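You operate a simulated robot arm through the tools that you are given. There is no shell and no other tool. Be economical: measure what you need, move in short steps, check, and stop when the job is done.

Carry out the task below with a simulated two-armed robot. There is one attempt and no reset: what you move stays moved.

JOB
Hold the small grey crate on the green belt top steady with one hand, lift the yellow standing tile out of it with the other and set it down on the green belt top. Set down upright: yellow standing tile.

The check looks at the end state, three seconds after you hand in, the way a careful person would. Anything else that was tipped, shoved, dropped, spilled or broken makes it a failure.

ROBOT AND FRAMES
Two 7-joint arms with two-finger grippers on one trunk, on a base that drives. Base frame: it is fixed to the floor where the robot stands at the start and does not move with it; the origin is under the middle of the robot, x ahead of it, y to its left, z up; the surface under the hand at the start is at about z = 814. Readings come in mm, degrees, newtons and seconds.
The left shoulder is at the start at [60, 123, 970], the right one opposite. With the tool pointing down near the work surface each hand reaches from about 340 to 800 mm from the robot's upright axis, wherever it stands, measured 20 degrees to its own side. Places, roughly: green belt top [700, 500, 800]. Payload 1.47 kg a hand.
Tool frame (each hand has its own): the origin (TCP) lies between the finger pads and is the grasp point; the fingertips stand 16 mm ahead of it; z points along the fingers, y is the line along which they close. The gripper opens to 87 mm. The gripper's body begins 55 mm behind the TCP.
Orientation is that of the tool frame in the base frame, as [roll, pitch, yaw] about the fixed x, y, z axes, in that order (R = Rz(yaw) Ry(pitch) Rx(roll)). With the fingers straight down and closing along the base's y, the tool's x points along the base's -x, its y along +y and its z along -z.

CONTROLS
- The arms move only by the tool drive_tool. It takes "left_targets", "right_targets" or both (then of equal length, played together; a hand with none holds still); each is a list of rows, each an object (a shift or turn left out is 0, a gripper value left out holds the last) with "slide": the shift along the base's x, y, z in cm, a list of three; "angular": the turn, a rotation vector about the base's x, y, z in degrees, a list of three. In form: [{"slide": [dx, dy, dz], "angular": [wx, wy, wz]}, ...]. A call has 1 to 20 rows; each row shifts and turns the commanded pose from where the row before left it. "left_jaw" and "right_jaw" are, for a hand that has rows, the closure, from 0 (fully open) to 1 (shut), set as the call begins (left out, the last holds). Each row takes 0.2 s and may step no farther than 50 mm and 8.6 degrees from the row before; otherwise, or with a gripper value out of range, the whole call is refused. Where a pose cannot be reached the arm comes as near as it can. A force on the tool above 40 N (or 10 N above the force at the start of the call, whichever is more), or a blocked arm, ends the call early, and 0.2 s more pass. Each finger travels about 153 mm/s and halts on what it meets, pressing with about 28 N; the grip force reading is that of the motor and also rises with nothing between the fingers. The clock runs only during rows and for 0.2 s after the last one: add rows that do not move to give the fingers time. It gives the time, the measured TCP pose, the force on the tool (base axes), the opening and the grip force at its end, in the units of the frame above (readings bear some noise), with the torque about the TCP (base axes, N m) and any sound that the robot's microphone picked up, and new pictures: "pictures" is both (left out), scene, wrist or none (wrist: the cameras of the hands that moved).
- Cameras (640 x 400 px; columns grow to the right, rows downward): "scene" is now at [83.8, -19.7, 1523.4]; the picture's right is [-0.26, -0.97, 0.00], its down [-0.73, 0.20, -0.65] and it looks along [0.63, -0.17, -0.76] (base axes); focal length 250 px, centre (320, 200). "left" rides on the left gripper at [73, -12, -90] in its tool frame; the picture's right is [0.16, 0.99, 0.00], its down [-0.72, 0.12, -0.68] and it looks along [-0.67, 0.11, 0.73] (tool axes); focal length 247 px, centre (320, 200). "right" rides on the right gripper at [73, 12, -90] in its tool frame; the picture's right is [-0.16, 0.99, 0.00], its down [-0.72, -0.12, -0.68] and it looks along [-0.67, -0.11, 0.73] (tool axes); focal length 247 px, centre (320, 200). There is no depth. A picture from a camera that has moved, and an enlarged one, comes with that camera's place and axes in the base frame and with its lens.
- raise_lower(by): slides the trunk up (or, below 0, down) by that many mm; the arms and the scene camera ride with it, the base frame stays. It gives what a move gives, with no picture.
- base_move(legs): drives the robot by 1 to 6 legs, each [ahead, left, turn to the left] in mm, mm and degrees, along the robot's own axes; the way and the turn of a leg run together, so that a leg with both is an arc; at most 1500 mm and 180 degrees a leg. The arms and the cameras ride along, it lands a little off, and it stops where it bumps. It gives what a move gives, and a new picture of the scene camera.
- turn_head(pan, tilt): turns the head with the scene camera to pan (to the left, within 120 degrees either way) and tilt (down, from -29 to 69), counted from straight ahead of the robot. It gives what a move gives, and a new picture of the scene camera.
- enlarge(camera, box): a new picture of the part [left, top, right, bottom] of that camera's present view, enlarged. No time passes.
- sign_off(): hands the job in; it is judged then, once.

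Go step by step. Nothing tells you exact positions but the pictures and the camera data: compare them with the known pose of the tool, close in by small moves and look again before you grip or let go. The budget is 120 turns and 260 pictures, counting those below and the enlarged ones. Unless the task says otherwise, let go and move clear before handing in, and close with one line.

The tools are called after "Request:" as name(argument=value, ...) on one line, values as JSON. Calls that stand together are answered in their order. drive_tool: Moves the arms, as the interface text tells. Its arguments: {"type":"object","properties":{"left_targets":{"type":"array","items":{"type":"object","properties":{"slide":{"type":"array","items":{"type":"number"}},"angular":{"type":"array","items":{"type":"number"}}}}},"left_jaw":{"type":"number"},"right_targets":{"type":"array","items":{"type":"object","properties":{"slide":{"type":"array","items":{"type":"number"}},"angular":{"type":"array","items":{"type":"number"}}}}},"right_jaw":{"type":"number"},"pictures":{"type":"string","enum":["both","scene","wrist","none"]}},"required":[]} The other tools are called the same way: raise_lower (by) slides the trunk up or down; base_move (legs) drives the base; turn_head (pan, tilt) turns the head that bears the scene camera; enlarge (camera, box) takes an enlarged picture of a part of a camera's view; sign_off () hands the job in.

At the start:

```text
time: 0.0
left_tool_pos: [573.3, 292.7, 1094.0]
left_orientation: [-180.0, 0.0, -180.0]
left_force: [-0.7, -0.6, -0.4]
left_ft_torque: [-0.01, 0.02, -0.02]
left_gripper_width: 87.1
left_finger_force: 0.0
right_tool_pos: [444.3, -138.9, 1106.1]
right_orientation: [-179.9, 0.0, 179.9]
right_force: [0.0, 0.8, 0.5]
right_ft_torque: [0.0, 0.01, 0.05]
right_gripper_width: 87.1
right_finger_force: 0.0
trunk travel left (down, up): [-125.0, 105.0]
robot x, y, heading: [-0.9, -3.2, -0.2]
head pan, tilt: [-15.0, 49.5]
```

scene: 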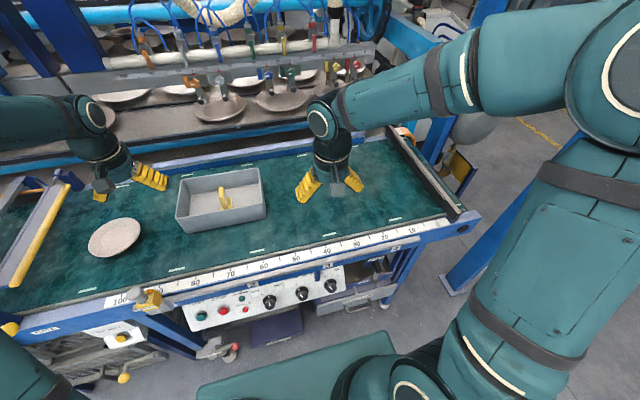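
right: 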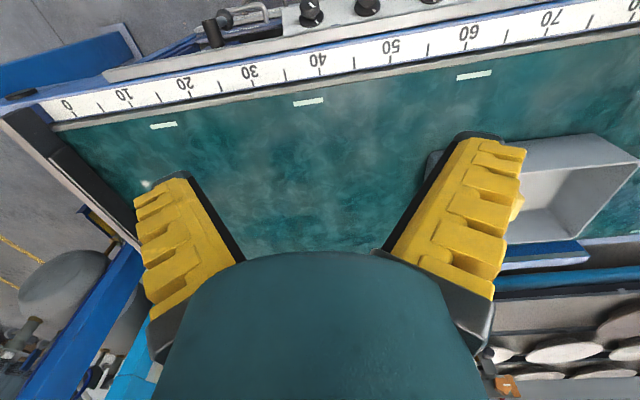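
left: 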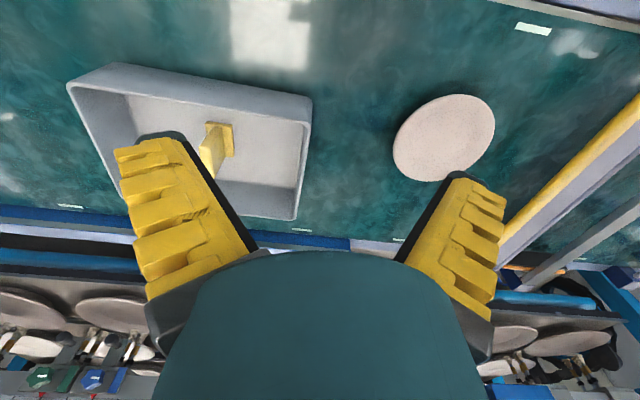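

I see the grey crate on the green belt between the two hands, with a yellow tile standing in it and a plate to the left. First I take closer pictures to measure it.

Request:
enlarge(camera="scene", box=[160, 150, 288, 230])

Request:
enlarge(camera="left", box=[60, 50, 340, 225])

```text
5.00 times, centred on (224, 190) of scene
camera zoom: at [83.8, -19.7, 1523.4], right [-0.26, -0.97, 0.0], down [-0.73, 0.2, -0.65], along [0.63, -0.17, -0.76], focal length 1252 px, centre (800, 250)
```

zoom: 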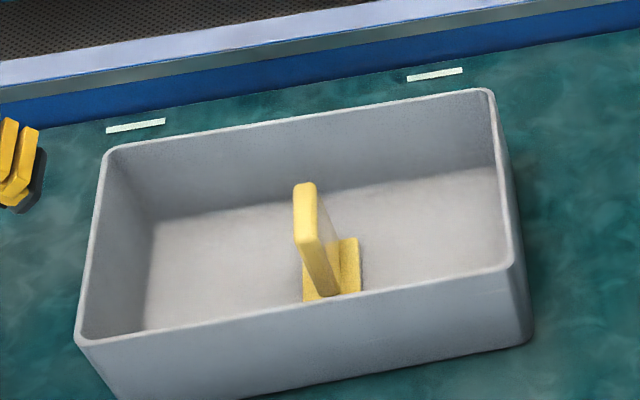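

```text
2.29 times, centred on (200, 138) of left
camera zoom: at [501.9, 280.1, 1182.6], right [-0.16, 0.99, 0.0], down [0.72, 0.12, 0.68], along [0.67, 0.11, -0.73], focal length 564 px, centre (594, 343)
```

zoom: 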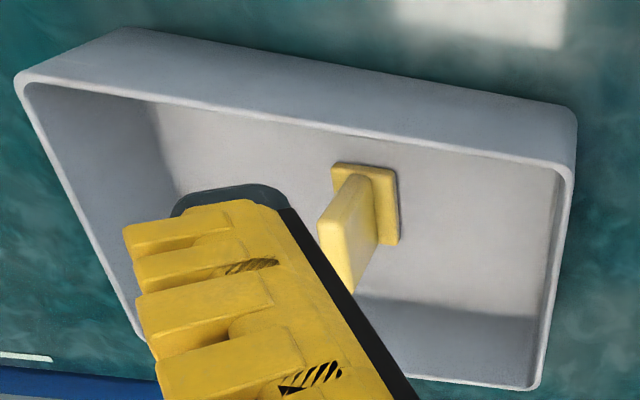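

The crate seems to span about x 636–812, y 22–290, rim at about z 897, with the tile near its middle. I shift the robot left so that both hands reach well, then look again.

Request:
base_move(legs=[[0, 130, 0]])

Request:
turn_head(pan=5, tilt=49.5)

```text
time: 1.8
left_tool_pos: [574.4, 419.7, 1092.6]
left_orientation: [180.0, 0.0, -179.9]
left_force: [-0.7, -0.4, 0.4]
left_ft_torque: [-0.03, 0.0, -0.04]
left_gripper_width: 87.1
left_finger_force: 0.0
right_tool_pos: [444.2, -10.0, 1105.8]
right_orientation: [-180.0, -0.1, 180.0]
right_force: [0.2, 0.9, -0.1]
right_ft_torque: [0.03, 0.02, -0.01]
right_gripper_width: 87.1
right_finger_force: 0.0
trunk travel left (down, up): [-125.0, 105.0]
robot x, y, heading: [0.2, 129.6, -0.0]
head pan, tilt: [-15.0, 49.5]
camera scene: at [83.8, 108.5, 1523.4], right [-0.26, -0.97, 0.0], down [-0.73, 0.2, -0.65], along [0.63, -0.17, -0.76], focal length 250 px, centre (320, 200)
```

scene: 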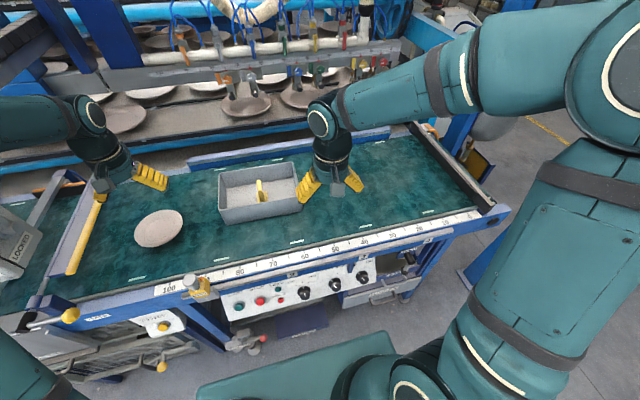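

```text
time: 2.6
left_tool_pos: [574.1, 419.6, 1093.4]
left_orientation: [-180.0, -0.1, 180.0]
left_force: [-0.7, -0.7, -0.1]
left_ft_torque: [-0.03, -0.02, -0.01]
left_gripper_width: 87.2
left_finger_force: 0.1
right_tool_pos: [443.4, -11.2, 1106.0]
right_orientation: [-179.9, -0.1, 180.0]
right_force: [0.1, -0.2, -0.2]
right_ft_torque: [0.0, 0.05, -0.03]
right_gripper_width: 87.0
right_finger_force: 0.2
trunk travel left (down, up): [-125.0, 105.0]
robot x, y, heading: [1.8, 128.0, 0.1]
head pan, tilt: [5.0, 49.5]
camera scene: at [86.1, 134.7, 1523.4], right [0.09, -1.0, 0.0], down [-0.76, -0.07, -0.65], along [0.65, 0.06, -0.76], focal length 250 px, centre (320, 200)
```

scene: 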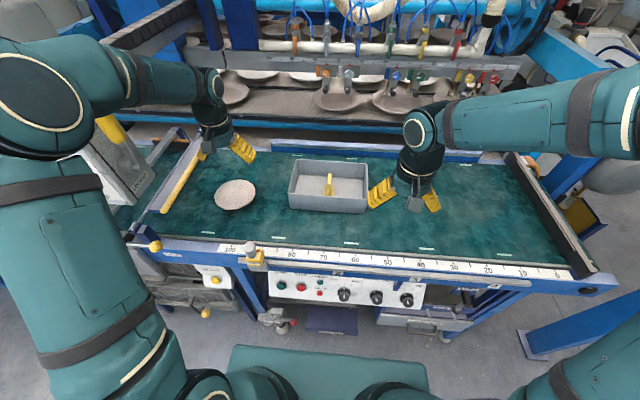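

Now the crate is roughly straight ahead, clear between the hands. I enlarge it and the wrist views.

Request:
enlarge(camera="scene", box=[280, 150, 376, 210])

Request:
enlarge(camera="right", box=[320, 50, 640, 250])

```text
6.67 times, centred on (328, 180) of scene
camera zoom: at [86.1, 134.7, 1523.4], right [0.09, -1.0, 0.0], down [-0.76, -0.07, -0.65], along [0.65, 0.06, -0.76], focal length 1670 px, centre (267, 333)
```

zoom: 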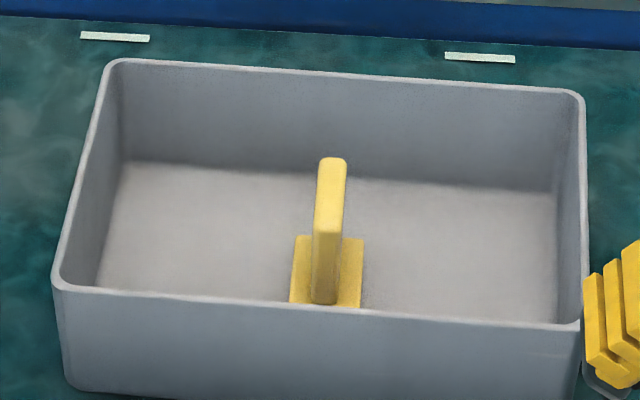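

```text
2.00 times, centred on (480, 150) of right
camera zoom: at [370.5, 0.3, 1195.7], right [0.16, 0.99, 0.0], down [0.72, -0.12, 0.68], along [0.67, -0.11, -0.73], focal length 494 px, centre (0, 300)
```

zoom: 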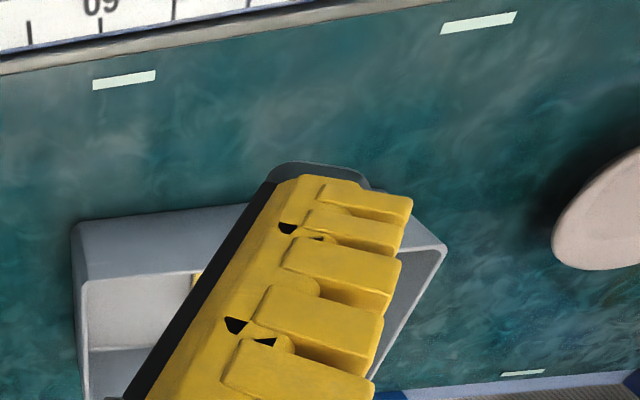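

Estimates: left wall of the crate from (641,292) to (812,288), rim z≈897; tile plate about 15 mm thick in y, centred near (737,159), top z≈879. I bring the left hand above the near part of the left wall.

Request:
drive_tool(left_targets=[{"slide": [1.37, -1.86, -1.7]}, {"slide": [1.37, -1.86, -1.7]}, {"slide": [1.37, -1.86, -1.7]}, {"slide": [1.37, -1.86, -1.7]}, {"slide": [1.37, -1.86, -1.7]}, {"slide": [1.37, -1.86, -1.7]}, {"slide": [1.37, -1.86, -1.7]}, {}])

```text
time: 4.4
left_tool_pos: [669.2, 289.3, 973.6]
left_orientation: [-180.0, 0.0, 179.9]
left_force: [-0.8, -0.4, 0.3]
left_ft_torque: [0.01, 0.02, 0.0]
left_gripper_width: 86.9
left_finger_force: 0.1
right_tool_pos: [443.7, -11.1, 1105.4]
right_orientation: [180.0, 0.0, 180.0]
right_force: [-0.3, 0.4, 0.3]
right_ft_torque: [-0.02, 0.0, 0.03]
right_gripper_width: 87.1
right_finger_force: 0.0
trunk travel left (down, up): [-125.0, 105.0]
robot x, y, heading: [3.0, 129.2, -0.1]
head pan, tilt: [5.0, 49.5]
camera scene: at [85.6, 135.1, 1523.5], right [0.09, -1.0, 0.0], down [-0.76, -0.07, -0.65], along [0.65, 0.06, -0.76], focal length 250 px, centre (320, 200)
camera left: at [597.7, 277.9, 1063.6], right [-0.16, 0.99, 0.0], down [0.72, 0.12, 0.68], along [0.67, 0.11, -0.73], focal length 247 px, centre (320, 200)
```

scene: 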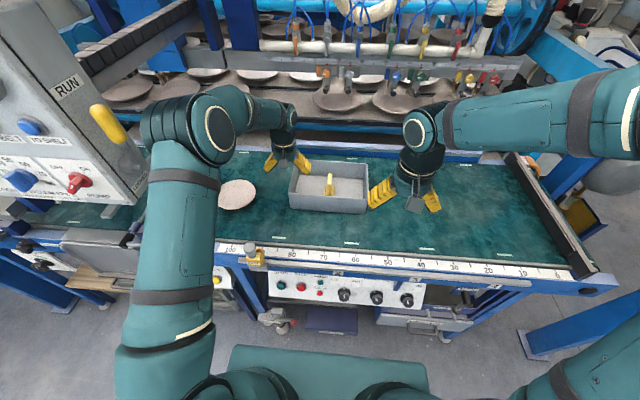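
left: 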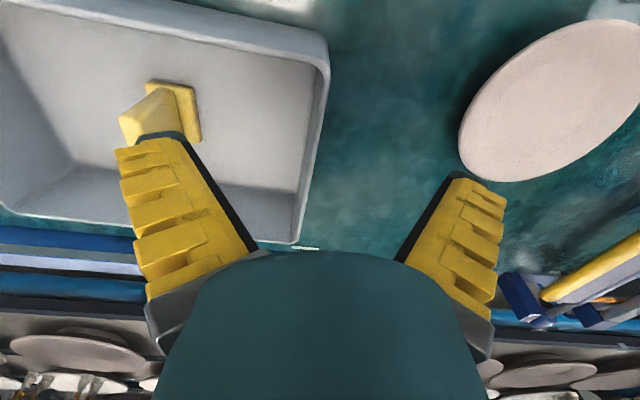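

Request:
enlarge(camera="left", box=[232, 20, 392, 120])

Request:
enlarge(camera="left", box=[240, 150, 400, 250])

```text
4.00 times, centred on (312, 70) of left
camera zoom: at [597.7, 277.9, 1063.6], right [-0.16, 0.99, 0.0], down [0.72, 0.12, 0.68], along [0.67, 0.11, -0.73], focal length 988 px, centre (352, 720)
```

zoom: 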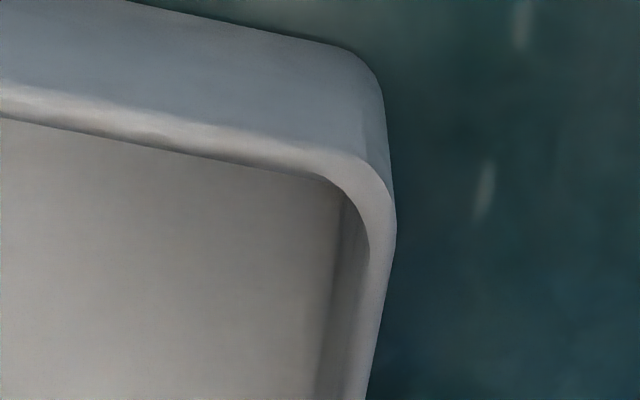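

```text
4.00 times, centred on (320, 200) of left
camera zoom: at [597.7, 277.9, 1063.6], right [-0.16, 0.99, 0.0], down [0.72, 0.12, 0.68], along [0.67, 0.11, -0.73], focal length 988 px, centre (320, 200)
```

zoom: 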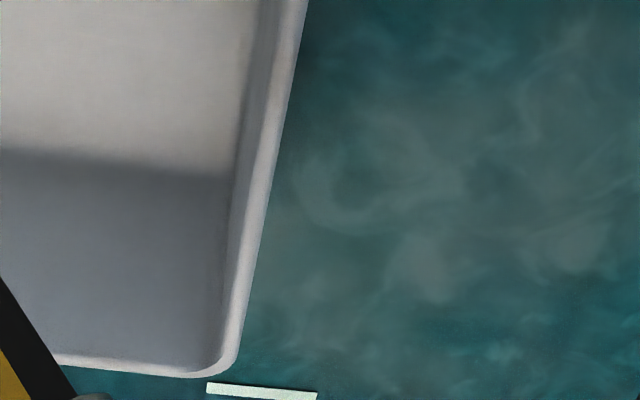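

The wall runs at y≈289–290 under the left TCP, about 4.5 mm thick. I lower the left hand astride the wall, jaws open.

Request:
drive_tool(left_targets=[{"slide": [0.1, 0, -3]}, {"slide": [0, 0, -3]}, {"slide": [0, 0, -2.8]}, {}], pictures="both")

Request:
enlarge(camera="scene", box=[240, 130, 368, 210])

```text
time: 5.4
left_tool_pos: [670.8, 289.7, 887.1]
left_orientation: [179.9, 0.0, -180.0]
left_force: [0.1, 0.4, -0.2]
left_ft_torque: [0.01, 0.0, 0.0]
left_gripper_width: 87.0
left_finger_force: 0.1
right_tool_pos: [443.8, -12.0, 1106.1]
right_orientation: [-180.0, 0.0, 180.0]
right_force: [0.1, 0.1, 0.2]
right_ft_torque: [-0.02, 0.02, -0.01]
right_gripper_width: 86.9
right_finger_force: 0.2
trunk travel left (down, up): [-125.0, 105.0]
robot x, y, heading: [2.3, 125.1, -0.0]
head pan, tilt: [5.0, 49.5]
camera scene: at [85.7, 134.7, 1523.5], right [0.09, -1.0, 0.0], down [-0.76, -0.07, -0.65], along [0.65, 0.06, -0.76], focal length 250 px, centre (320, 200)
camera left: at [598.7, 277.9, 975.6], right [-0.16, 0.99, 0.0], down [0.72, 0.12, 0.68], along [0.67, 0.11, -0.73], focal length 247 px, centre (320, 200)
```

scene: 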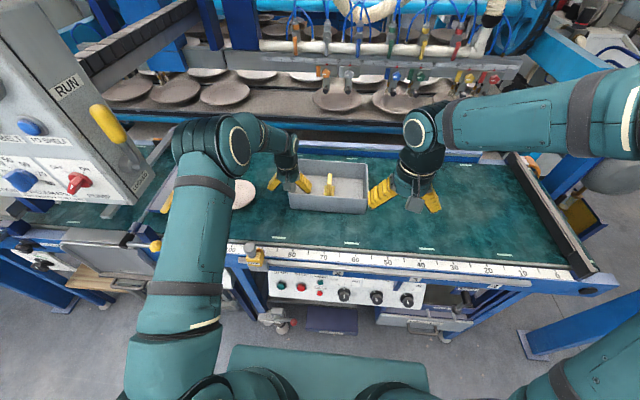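
left: 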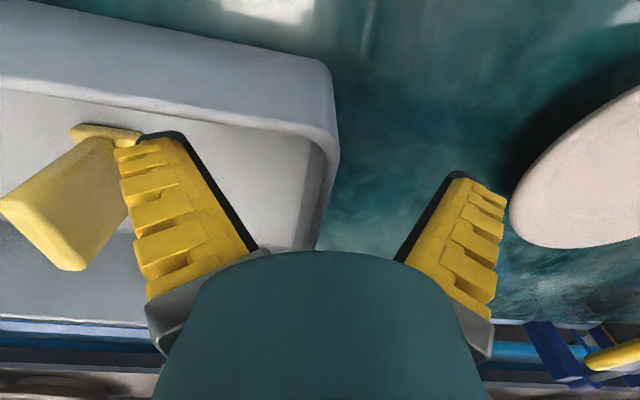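

```text
5.00 times, centred on (304, 170) of scene
camera zoom: at [85.7, 134.7, 1523.5], right [0.09, -1.0, 0.0], down [-0.76, -0.07, -0.65], along [0.65, 0.06, -0.76], focal length 1252 px, centre (400, 350)
```

zoom: 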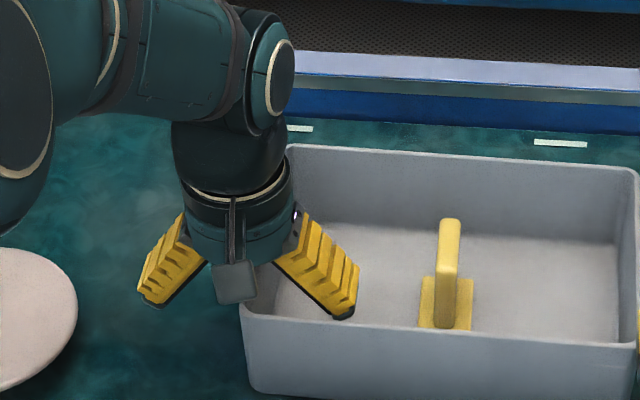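

The hand stands astride the wall. I close most of the way to see the centring before gripping.

Request:
drive_tool(left_targets=[{}, {}], left_jaw=0.75, pictures="none")

Request:
enlarge(camera="left", box=[208, 100, 432, 240])

Request:
enlarge(camera="scene", box=[256, 160, 320, 200])

```text
time: 6.0
left_tool_pos: [670.7, 289.8, 887.6]
left_orientation: [-180.0, 0.0, -180.0]
left_force: [-0.2, -0.2, -0.7]
left_ft_torque: [-0.01, 0.01, 0.0]
left_gripper_width: 27.9
left_finger_force: 5.1
right_tool_pos: [443.5, -10.8, 1105.5]
right_orientation: [-179.9, 0.1, -180.0]
right_force: [-0.1, 0.0, 0.0]
right_ft_torque: [0.0, 0.03, -0.01]
right_gripper_width: 87.0
right_finger_force: 0.0
trunk travel left (down, up): [-125.0, 105.0]
robot x, y, heading: [-0.3, 127.3, -0.1]
head pan, tilt: [5.0, 49.5]
```

```text
2.86 times, centred on (320, 170) of left
camera zoom: at [599.0, 277.8, 975.6], right [-0.16, 0.99, 0.0], down [0.72, 0.12, 0.68], along [0.67, 0.11, -0.73], focal length 706 px, centre (320, 286)
```

zoom: 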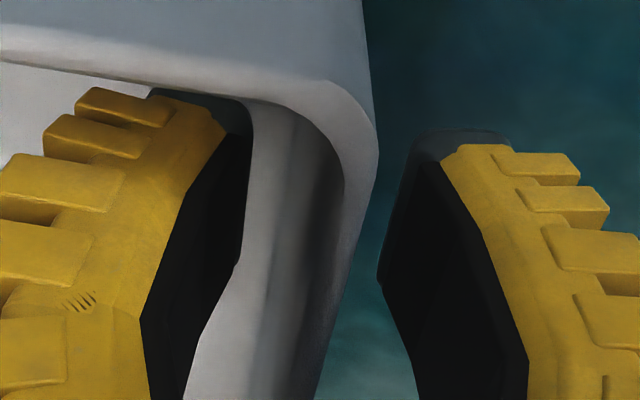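

```text
10.00 times, centred on (288, 180) of scene
camera zoom: at [86.2, 134.7, 1523.4], right [0.09, -1.0, 0.0], down [-0.76, -0.07, -0.65], along [0.65, 0.06, -0.76], focal length 2505 px, centre (640, 400)
```

zoom: 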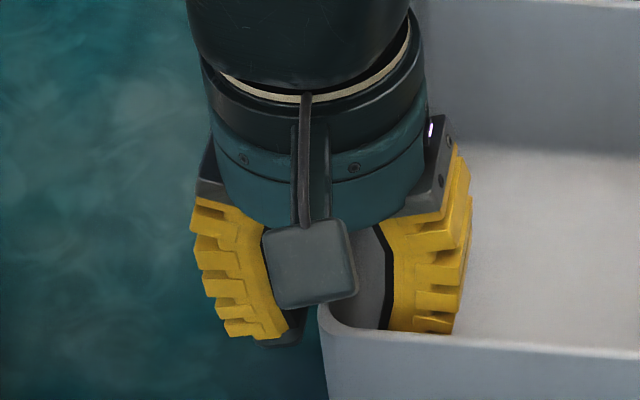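

The pads sit at y≈276–304 and the wall's middle at about 291.5, so I shift 1.7 mm left and close onto the wall.

Request:
drive_tool(left_targets=[{"slide": [0, 0.17, 0]}, {}], left_jaw=0.85, pictures="none")

Request:
enlarge(camera="left", box=[208, 100, 432, 240])

```text
time: 6.6
left_tool_pos: [671.0, 291.5, 886.5]
left_orientation: [180.0, 0.0, 180.0]
left_force: [-0.1, 0.0, -0.1]
left_ft_torque: [0.01, -0.02, 0.02]
left_gripper_width: 19.6
left_finger_force: 4.9
right_tool_pos: [443.6, -9.9, 1105.2]
right_orientation: [-180.0, 0.0, -179.9]
right_force: [-0.4, 0.1, -0.1]
right_ft_torque: [-0.01, 0.05, 0.03]
right_gripper_width: 87.2
right_finger_force: 0.0
trunk travel left (down, up): [-125.0, 105.0]
robot x, y, heading: [-1.1, 127.7, -0.1]
head pan, tilt: [5.0, 49.5]
```

```text
2.86 times, centred on (320, 170) of left
camera zoom: at [598.9, 279.5, 975.7], right [-0.16, 0.99, 0.0], down [0.72, 0.12, 0.68], along [0.67, 0.11, -0.73], focal length 706 px, centre (320, 286)
```

zoom: 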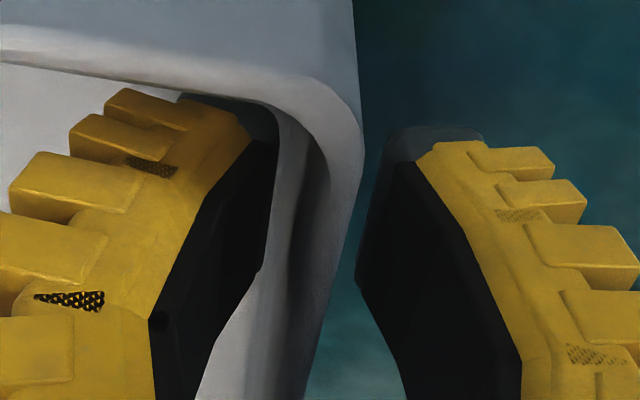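

Centring looks right (wall about 289.5–293.7, TCP 291.5). I close the left gripper on the wall.

Request:
drive_tool(left_targets=[{}, {}, {}], left_jaw=1, pictures="scene")

Request:
enlarge(camera="scene", box=[280, 150, 376, 210])

```text
time: 7.4
left_tool_pos: [671.7, 291.3, 887.5]
left_orientation: [-180.0, 0.0, -179.9]
left_force: [0.0, -0.7, 7.5]
left_ft_torque: [0.0, 0.09, -0.32]
left_gripper_width: 6.3
left_finger_force: 28.1
right_tool_pos: [443.6, -10.1, 1104.8]
right_orientation: [180.0, 0.0, -180.0]
right_force: [0.6, 0.5, -0.1]
right_ft_torque: [0.01, -0.02, -0.01]
right_gripper_width: 87.1
right_finger_force: 0.1
trunk travel left (down, up): [-125.0, 105.0]
robot x, y, heading: [4.5, 126.9, 0.2]
head pan, tilt: [5.0, 49.5]
camera scene: at [85.4, 134.4, 1523.5], right [0.09, -1.0, 0.0], down [-0.76, -0.07, -0.65], along [0.65, 0.06, -0.76], focal length 250 px, centre (320, 200)
```

scene: 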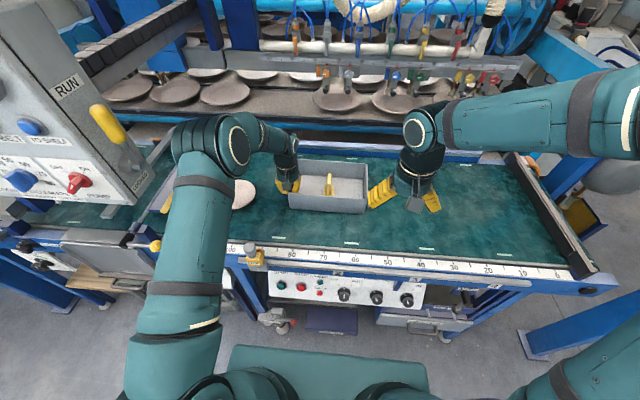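

```text
6.67 times, centred on (328, 180) of scene
camera zoom: at [85.4, 134.4, 1523.5], right [0.09, -1.0, 0.0], down [-0.76, -0.07, -0.65], along [0.65, 0.06, -0.76], focal length 1670 px, centre (267, 333)
```

zoom: 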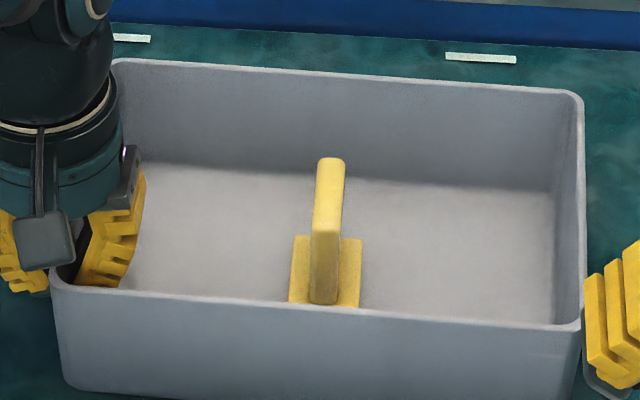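

The crate is gripped and has not shifted noticeably. Now the right hand goes above the tile.

Request:
drive_tool(right_targets=[{"slide": [3.67, 2.12, -1.4]}, {"slide": [3.67, 2.12, -1.4]}, {"slide": [3.67, 2.12, -1.4]}, {"slide": [3.67, 2.12, -1.4]}, {"slide": [3.67, 2.12, -1.4]}, {"slide": [3.67, 2.12, -1.4]}, {"slide": [3.67, 2.12, -1.4]}, {"slide": [3.67, 2.12, -1.4]}, {}])

```text
time: 9.4
left_tool_pos: [670.3, 290.7, 887.0]
left_orientation: [-179.9, 0.0, -180.0]
left_force: [-0.7, -3.2, 6.2]
left_ft_torque: [0.01, 0.5, -0.26]
left_gripper_width: 6.1
left_finger_force: 28.4
right_tool_pos: [726.8, 155.9, 992.3]
right_orientation: [-180.0, 0.1, -180.0]
right_force: [0.2, 0.7, 0.3]
right_ft_torque: [0.0, 0.02, 0.0]
right_gripper_width: 87.2
right_finger_force: 0.1
right hand out of reach, approached as far as the arm can: row 8
trunk travel left (down, up): [-125.0, 105.0]
robot x, y, heading: [-1.5, 132.7, 0.2]
head pan, tilt: [5.0, 49.5]
camera scene: at [85.4, 134.7, 1523.5], right [0.09, -1.0, 0.0], down [-0.76, -0.07, -0.65], along [0.65, 0.06, -0.76], focal length 250 px, centre (320, 200)
camera right: at [653.6, 167.5, 1082.2], right [0.16, 0.99, 0.0], down [0.72, -0.12, 0.68], along [0.67, -0.11, -0.73], focal length 247 px, centre (320, 200)
```

scene: 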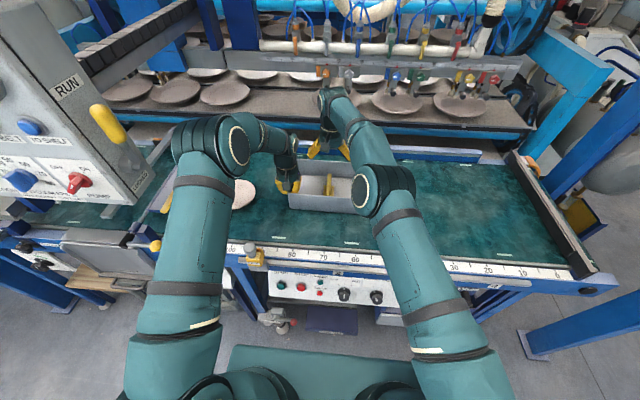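
right: 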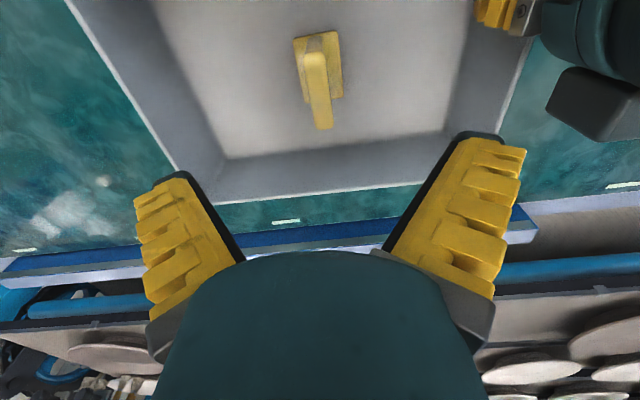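

The right arm is near its reach limit at this height but low down it should reach farther. I look at the tile closely from the right wrist.

Request:
enlarge(camera="right", box=[256, 20, 384, 140])

Request:
enlarge(camera="scene", box=[280, 130, 376, 210])

```text
3.33 times, centred on (320, 80) of right
camera zoom: at [653.6, 167.5, 1082.2], right [0.16, 0.99, 0.0], down [0.72, -0.12, 0.68], along [0.67, -0.11, -0.73], focal length 823 px, centre (320, 600)
```

zoom: 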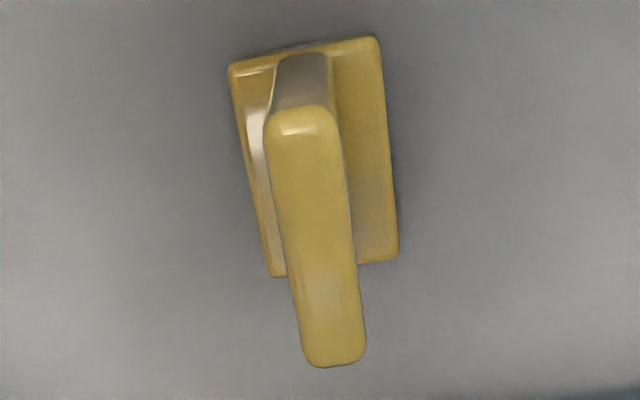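

```text
5.00 times, centred on (328, 170) of scene
camera zoom: at [85.4, 134.7, 1523.5], right [0.09, -1.0, 0.0], down [-0.76, -0.07, -0.65], along [0.65, 0.06, -0.76], focal length 1252 px, centre (280, 350)
```

zoom: 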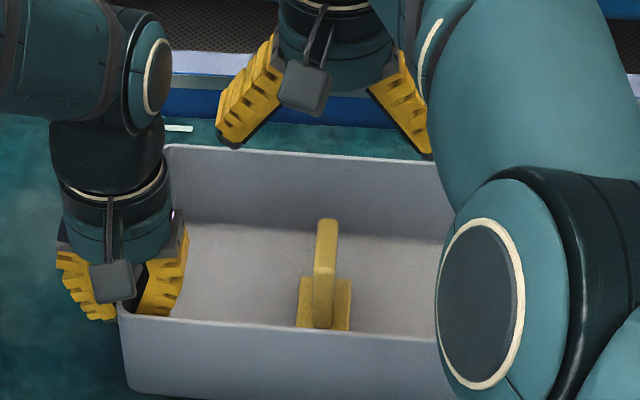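

Combining both cameras: tile top z≈895, plate x 692–749, y≈157.5 centre, so grasp at about (720.5, 157.5, 866). I align and descend part way, then check.

Request:
drive_tool(right_targets=[{"slide": [-1.67, 0, -1]}, {"slide": [0, 0, -2]}, {"slide": [0, 0, -2]}, {}])

Request:
enlarge(camera="scene", box=[280, 130, 376, 210])

```text
time: 10.4
left_tool_pos: [671.1, 290.7, 887.0]
left_orientation: [-179.9, 0.0, 180.0]
left_force: [-1.4, -1.6, 6.3]
left_ft_torque: [0.0, -0.01, -0.32]
left_gripper_width: 5.9
left_finger_force: 27.9
right_tool_pos: [709.2, 154.2, 942.3]
right_orientation: [-179.9, 0.0, 180.0]
right_force: [0.2, 1.3, 0.3]
right_ft_torque: [-0.01, 0.0, -0.04]
right_gripper_width: 86.8
right_finger_force: 0.1
trunk travel left (down, up): [-125.0, 105.0]
robot x, y, heading: [2.8, 130.7, 0.1]
head pan, tilt: [5.0, 49.5]
camera scene: at [85.3, 134.4, 1523.5], right [0.09, -1.0, 0.0], down [-0.76, -0.07, -0.65], along [0.65, 0.06, -0.76], focal length 250 px, centre (320, 200)
camera right: at [636.7, 167.1, 1032.8], right [0.16, 0.99, 0.0], down [0.72, -0.12, 0.68], along [0.67, -0.11, -0.73], focal length 247 px, centre (320, 200)
```

scene: 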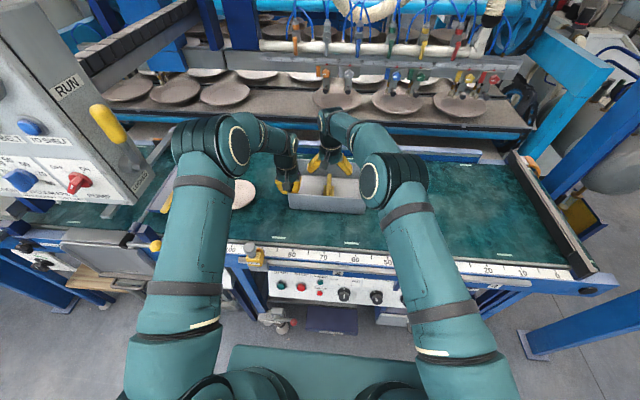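
right: 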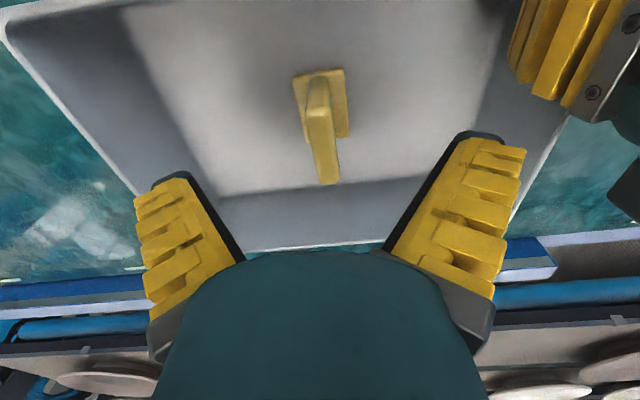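

```text
5.00 times, centred on (328, 170) of scene
camera zoom: at [85.3, 134.4, 1523.5], right [0.09, -1.0, 0.0], down [-0.76, -0.07, -0.65], along [0.65, 0.06, -0.76], focal length 1252 px, centre (280, 350)
```

zoom: 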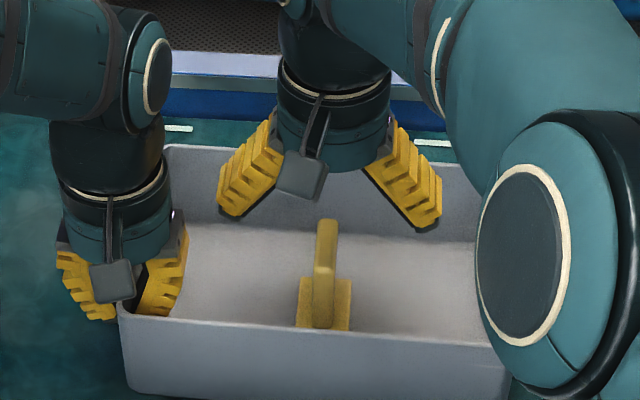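

Request:
drive_tool(right_targets=[{"slide": [1, 0.28, -1.2]}, {"slide": [0, 0, -1.2]}, {}], pictures="none")

Request:
enlarge(camera="right", box=[192, 70, 448, 230])

```text
time: 11.2
left_tool_pos: [670.6, 290.3, 887.0]
left_orientation: [180.0, 0.1, -179.9]
left_force: [-1.3, -1.6, 5.7]
left_ft_torque: [-0.01, 0.01, -0.3]
left_gripper_width: 6.0
left_finger_force: 28.1
right_tool_pos: [719.8, 157.8, 920.0]
right_orientation: [179.9, -0.1, 179.9]
right_force: [-0.6, -0.9, 0.0]
right_ft_torque: [-0.04, 0.0, 0.01]
right_gripper_width: 87.1
right_finger_force: 0.0
trunk travel left (down, up): [-125.0, 105.0]
robot x, y, heading: [-1.1, 124.6, -0.1]
head pan, tilt: [5.0, 49.5]
```

```text
2.50 times, centred on (320, 150) of right
camera zoom: at [646.6, 169.8, 1009.4], right [0.16, 0.99, 0.0], down [0.72, -0.12, 0.68], along [0.67, -0.11, -0.73], focal length 617 px, centre (320, 325)
```

zoom: 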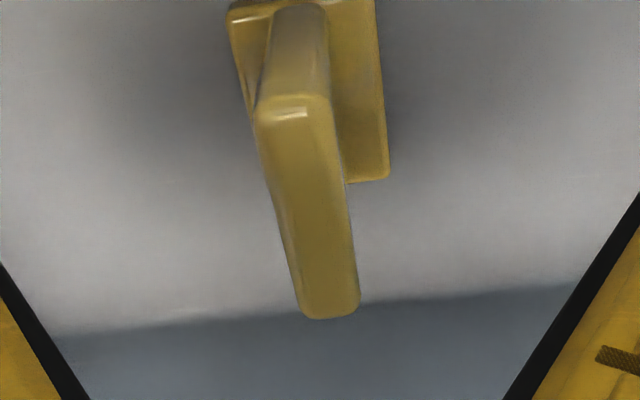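

The tile's middle is at about (721,156.4). I shift 1.3 mm right and descend around it to z≈866.

Request:
drive_tool(right_targets=[{"slide": [0.1, -0.13, -1.8]}, {"slide": [0, 0, -1.8]}, {"slide": [0, 0, -1.8]}, {}], pictures="both")

Request:
enlarge(camera="scene", box=[280, 130, 376, 210])

```text
time: 12.2
left_tool_pos: [670.0, 290.8, 886.3]
left_orientation: [180.0, 0.0, 180.0]
left_force: [-0.9, -0.5, 6.7]
left_ft_torque: [0.0, 0.01, -0.28]
left_gripper_width: 5.9
left_finger_force: 27.7
right_tool_pos: [720.1, 158.4, 865.8]
right_orientation: [180.0, 0.1, -179.9]
right_force: [-0.2, -0.1, 0.0]
right_ft_torque: [-0.01, 0.02, 0.04]
right_gripper_width: 87.0
right_finger_force: 0.2
trunk travel left (down, up): [-125.0, 105.0]
robot x, y, heading: [-3.4, 131.6, -0.1]
head pan, tilt: [5.0, 49.5]
camera scene: at [85.4, 134.5, 1523.5], right [0.09, -1.0, 0.0], down [-0.76, -0.07, -0.65], along [0.65, 0.06, -0.76], focal length 250 px, centre (320, 200)
camera right: at [647.1, 169.3, 954.8], right [0.16, 0.99, 0.0], down [0.72, -0.12, 0.68], along [0.67, -0.11, -0.73], focal length 247 px, centre (320, 200)
```

scene: 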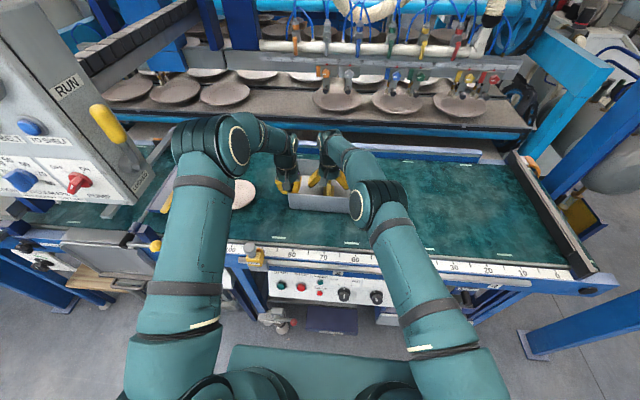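
right: 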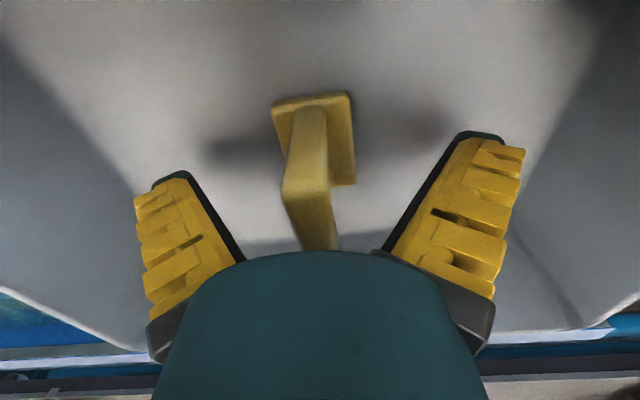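

```text
5.00 times, centred on (328, 170) of scene
camera zoom: at [85.4, 134.5, 1523.5], right [0.09, -1.0, 0.0], down [-0.76, -0.07, -0.65], along [0.65, 0.06, -0.76], focal length 1252 px, centre (280, 350)
```

zoom: 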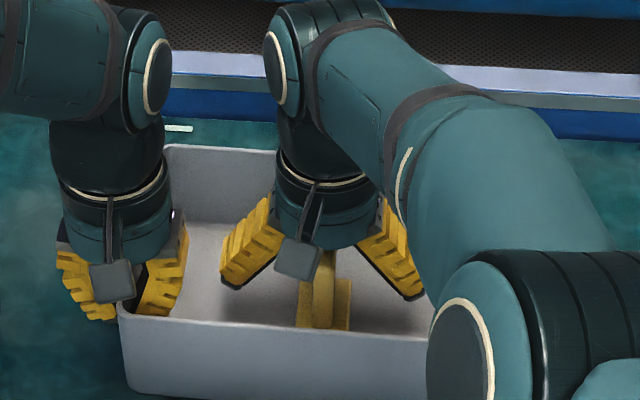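

Request:
drive_tool(right_targets=[{}, {}], right_jaw=0.62, pictures="none")

Request:
enlarge(camera="right", box=[192, 80, 448, 260])

```text
time: 12.8
left_tool_pos: [669.8, 289.4, 887.2]
left_orientation: [180.0, 0.1, -179.9]
left_force: [-0.6, -0.6, 6.8]
left_ft_torque: [-0.01, 0.0, -0.25]
left_gripper_width: 6.0
left_finger_force: 28.1
right_tool_pos: [720.0, 158.5, 864.9]
right_orientation: [-180.0, 0.0, 179.9]
right_force: [-1.1, 0.4, 0.1]
right_ft_torque: [0.01, -0.03, -0.02]
right_gripper_width: 38.8
right_finger_force: 4.4
trunk travel left (down, up): [-125.0, 105.0]
robot x, y, heading: [-1.0, 124.4, 0.1]
head pan, tilt: [5.0, 49.5]
```

```text
2.22 times, centred on (320, 170) of right
camera zoom: at [647.0, 169.4, 954.9], right [0.16, 0.99, 0.0], down [0.72, -0.12, 0.68], along [0.67, -0.11, -0.73], focal length 549 px, centre (320, 267)
```

zoom: 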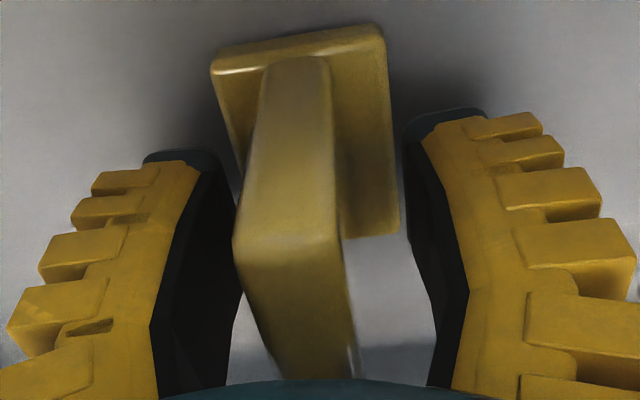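

The plate is centred between the pads within about 0.5 mm. I close the right gripper on it.

Request:
drive_tool(right_targets=[{}, {}, {}], right_jaw=1, pictures="wrist")

```text
time: 13.6
left_tool_pos: [670.8, 290.2, 888.0]
left_orientation: [-179.9, 0.1, -179.9]
left_force: [3.0, 0.1, 5.0]
left_ft_torque: [-0.02, -0.01, -0.29]
left_gripper_width: 6.2
left_finger_force: 28.0
right_tool_pos: [720.4, 157.5, 866.0]
right_orientation: [-180.0, 0.1, -179.9]
right_force: [-1.3, 0.1, 9.2]
right_ft_torque: [-0.04, 0.25, 0.07]
right_gripper_width: 9.8
right_finger_force: 28.3
trunk travel left (down, up): [-125.0, 105.0]
robot x, y, heading: [-1.9, 125.7, -0.3]
head pan, tilt: [5.0, 49.5]
camera right: at [647.1, 169.4, 955.8], right [0.16, 0.99, 0.0], down [0.72, -0.12, 0.68], along [0.67, -0.11, -0.73], focal length 247 px, centre (320, 200)
```

right: 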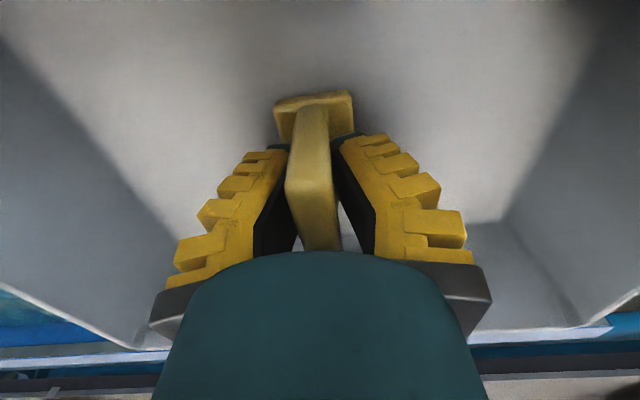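

The tile is gripped (opening 9.8 mm, 28 N). I lift it a little and check.

Request:
drive_tool(right_targets=[{"slide": [0, 0, 1]}, {"slide": [0, 0, 1]}, {"slide": [0, 0, 1]}, {}])

```text
time: 14.6
left_tool_pos: [670.8, 290.9, 887.1]
left_orientation: [-180.0, 0.0, 179.9]
left_force: [-0.6, -0.5, 6.4]
left_ft_torque: [-0.02, 0.01, -0.29]
left_gripper_width: 5.9
left_finger_force: 27.9
right_tool_pos: [720.2, 157.7, 894.9]
right_orientation: [179.9, -0.1, -180.0]
right_force: [0.9, 0.0, -0.7]
right_ft_torque: [0.02, 0.0, 0.02]
right_gripper_width: 5.8
right_finger_force: 28.3
trunk travel left (down, up): [-125.0, 105.0]
robot x, y, heading: [-1.6, 127.8, -0.4]
head pan, tilt: [5.0, 49.5]
camera scene: at [85.5, 134.5, 1523.5], right [0.09, -1.0, 0.0], down [-0.76, -0.07, -0.65], along [0.65, 0.06, -0.76], focal length 250 px, centre (320, 200)
camera right: at [647.2, 169.1, 984.6], right [0.16, 0.99, 0.0], down [0.72, -0.12, 0.68], along [0.67, -0.11, -0.73], focal length 247 px, centre (320, 200)
```

scene: 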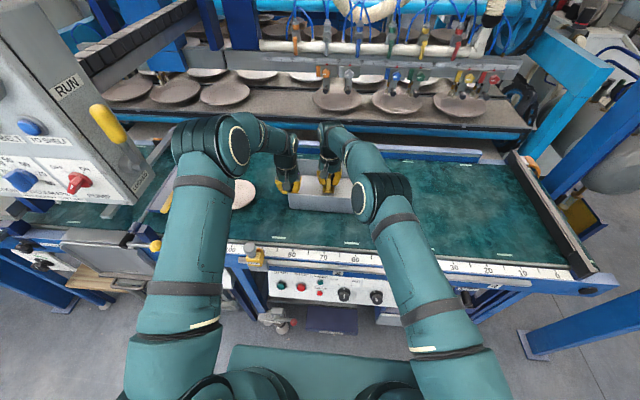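
right: 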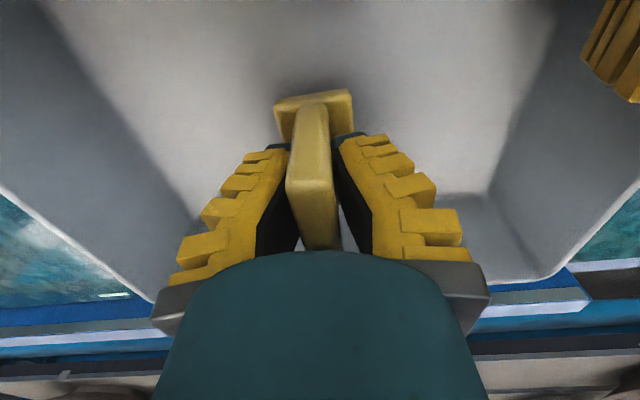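

The tile rises with the hand, crate stays. I lift clear of the rim.

Request:
drive_tool(right_targets=[{"slide": [0, 0, 2]}, {"slide": [0, 0, 2]}, {"slide": [0, 0, 2]}, {"slide": [0, 0, 1.9]}, {}])

Request:
enlarge(camera="scene", box=[260, 110, 420, 210])

```text
time: 15.8
left_tool_pos: [671.9, 290.5, 886.4]
left_orientation: [-180.0, 0.0, -180.0]
left_force: [-2.1, -1.5, 6.5]
left_ft_torque: [0.03, 0.0, -0.28]
left_gripper_width: 6.0
left_finger_force: 28.3
right_tool_pos: [721.8, 157.3, 975.5]
right_orientation: [180.0, 0.0, -180.0]
right_force: [-1.8, 0.6, -1.1]
right_ft_torque: [0.03, 0.01, 0.01]
right_gripper_width: 6.2
right_finger_force: 28.4
trunk travel left (down, up): [-125.0, 105.0]
robot x, y, heading: [-2.4, 126.9, -0.0]
head pan, tilt: [5.0, 49.5]
camera scene: at [85.5, 134.5, 1523.5], right [0.09, -1.0, 0.0], down [-0.76, -0.07, -0.65], along [0.65, 0.06, -0.76], focal length 250 px, centre (320, 200)
camera right: at [648.0, 168.9, 1064.9], right [0.16, 0.99, 0.0], down [0.72, -0.12, 0.68], along [0.67, -0.11, -0.73], focal length 247 px, centre (320, 200)
```

scene: 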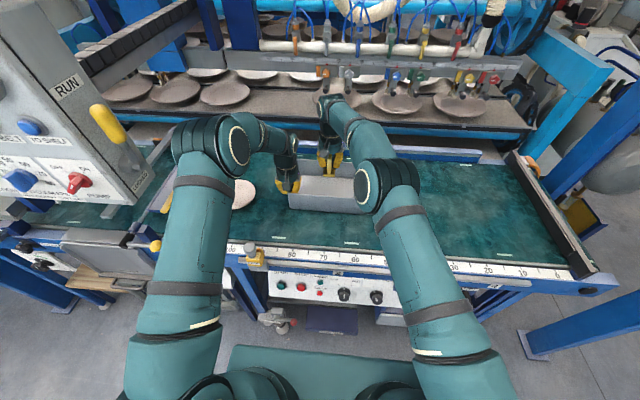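
right: 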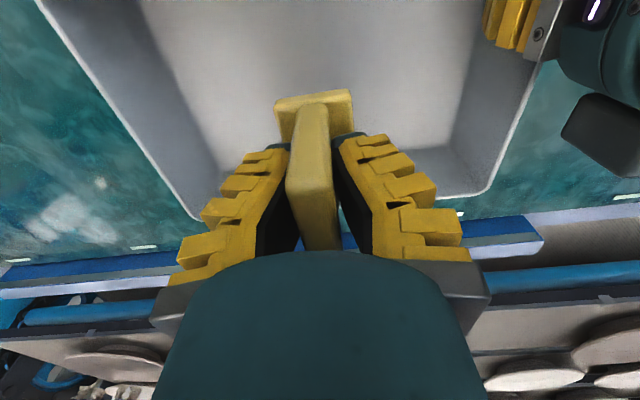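

```text
4.00 times, centred on (340, 160) of scene
camera zoom: at [85.5, 134.5, 1523.5], right [0.09, -1.0, 0.0], down [-0.76, -0.07, -0.65], along [0.65, 0.06, -0.76], focal length 1002 px, centre (240, 360)
```

zoom: 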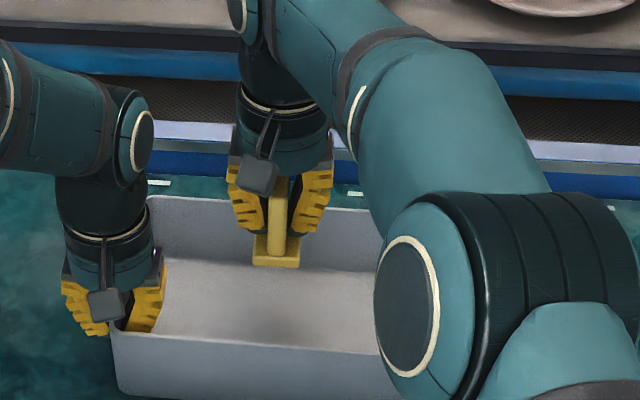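

Clear of the rim by about 3 cm. I carry the tile right, beyond the crate's right wall, to about (700,-75).

Request:
drive_tool(right_targets=[{"slide": [-0.25, -2.9, 0]}, {"slide": [-0.25, -2.9, 0]}, {"slide": [-0.25, -2.9, 0]}, {"slide": [-0.25, -2.9, 0]}, {"slide": [-0.25, -2.9, 0]}, {"slide": [-0.25, -2.9, 0]}, {"slide": [-0.25, -2.9, 0]}, {"slide": [-0.25, -2.9, 0]}, {}])

```text
time: 17.8
left_tool_pos: [669.7, 290.7, 886.9]
left_orientation: [-180.0, 0.0, -179.9]
left_force: [-1.3, 0.7, 6.4]
left_ft_torque: [-0.01, -0.01, -0.28]
left_gripper_width: 6.1
left_finger_force: 28.1
right_tool_pos: [701.0, -76.3, 973.8]
right_orientation: [-180.0, 0.0, 180.0]
right_force: [-0.6, 1.2, -1.5]
right_ft_torque: [-0.01, -0.02, -0.03]
right_gripper_width: 6.0
right_finger_force: 27.6
trunk travel left (down, up): [-125.0, 105.0]
robot x, y, heading: [2.4, 126.9, 0.2]
head pan, tilt: [5.0, 49.5]
camera scene: at [85.5, 134.6, 1523.5], right [0.09, -1.0, 0.0], down [-0.76, -0.07, -0.65], along [0.65, 0.06, -0.76], focal length 250 px, centre (320, 200)
camera right: at [628.3, -63.9, 1064.4], right [0.16, 0.99, 0.0], down [0.72, -0.12, 0.68], along [0.67, -0.11, -0.73], focal length 247 px, centre (320, 200)
```

scene: 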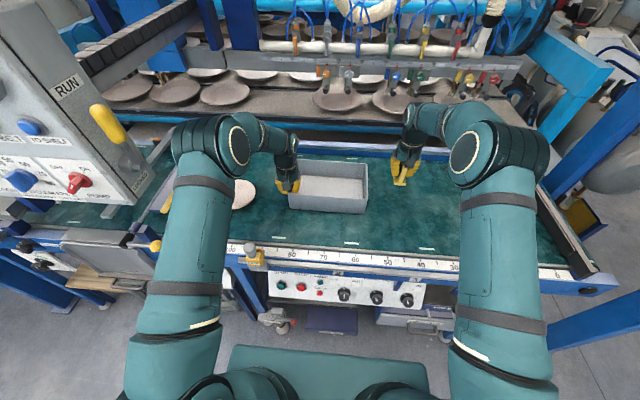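
right: 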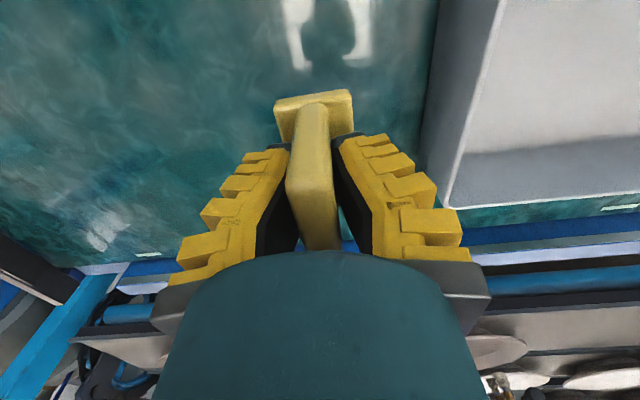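

The spot is clear green belt. I lower to about 1 cm above the expected contact height (~862).

Request:
drive_tool(right_targets=[{"slide": [0, 0, -3]}, {"slide": [0, 0, -3]}, {"slide": [0, 0, -2.5]}, {"slide": [0, 0, -1.7]}, {}])

Request:
enlarge(camera="scene", box=[360, 130, 456, 210])

```text
time: 19.0
left_tool_pos: [670.2, 291.3, 887.3]
left_orientation: [180.0, -0.1, -180.0]
left_force: [-1.3, -0.4, 6.3]
left_ft_torque: [0.0, 0.09, -0.28]
left_gripper_width: 6.1
left_finger_force: 28.1
right_tool_pos: [699.7, -75.0, 871.9]
right_orientation: [180.0, 0.0, 179.9]
right_force: [-0.7, 1.2, -1.1]
right_ft_torque: [0.03, 0.0, 0.01]
right_gripper_width: 6.0
right_finger_force: 28.3
trunk travel left (down, up): [-125.0, 105.0]
robot x, y, heading: [0.6, 128.0, 0.1]
head pan, tilt: [5.0, 49.5]
camera scene: at [85.5, 134.5, 1523.5], right [0.09, -1.0, 0.0], down [-0.76, -0.07, -0.65], along [0.65, 0.06, -0.76], focal length 250 px, centre (320, 200)
camera right: at [627.5, -63.5, 962.3], right [0.16, 0.99, 0.0], down [0.72, -0.12, 0.68], along [0.67, -0.11, -0.73], focal length 247 px, centre (320, 200)
```

scene: 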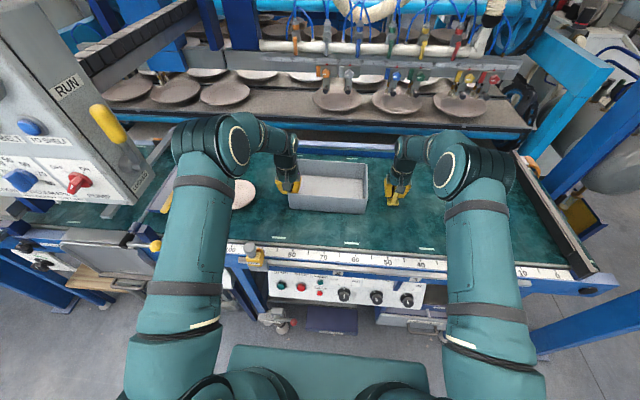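
right: 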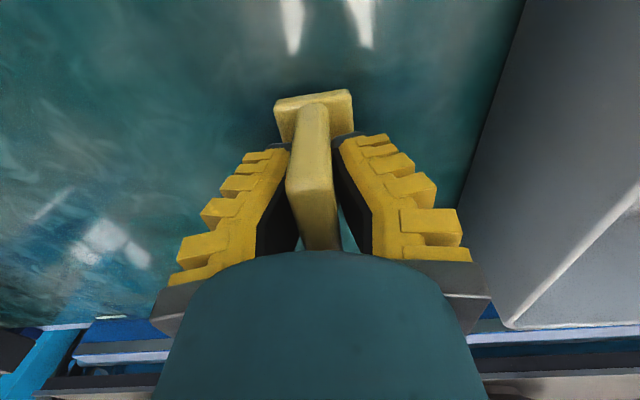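

```text
5.00 times, centred on (408, 170) of scene
camera zoom: at [85.5, 134.5, 1523.5], right [0.09, -1.0, 0.0], down [-0.76, -0.07, -0.65], along [0.65, 0.06, -0.76], focal length 1252 px, centre (-120, 350)
```

zoom: 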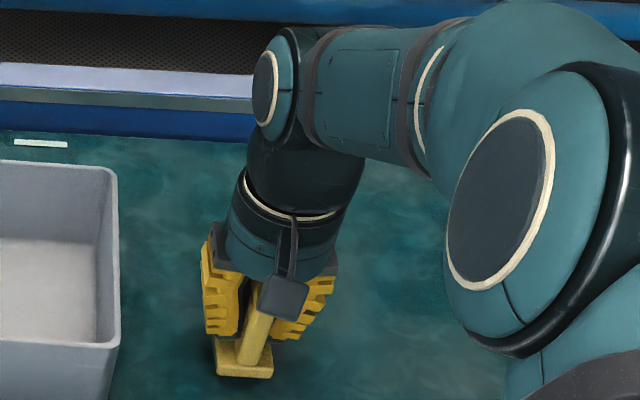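

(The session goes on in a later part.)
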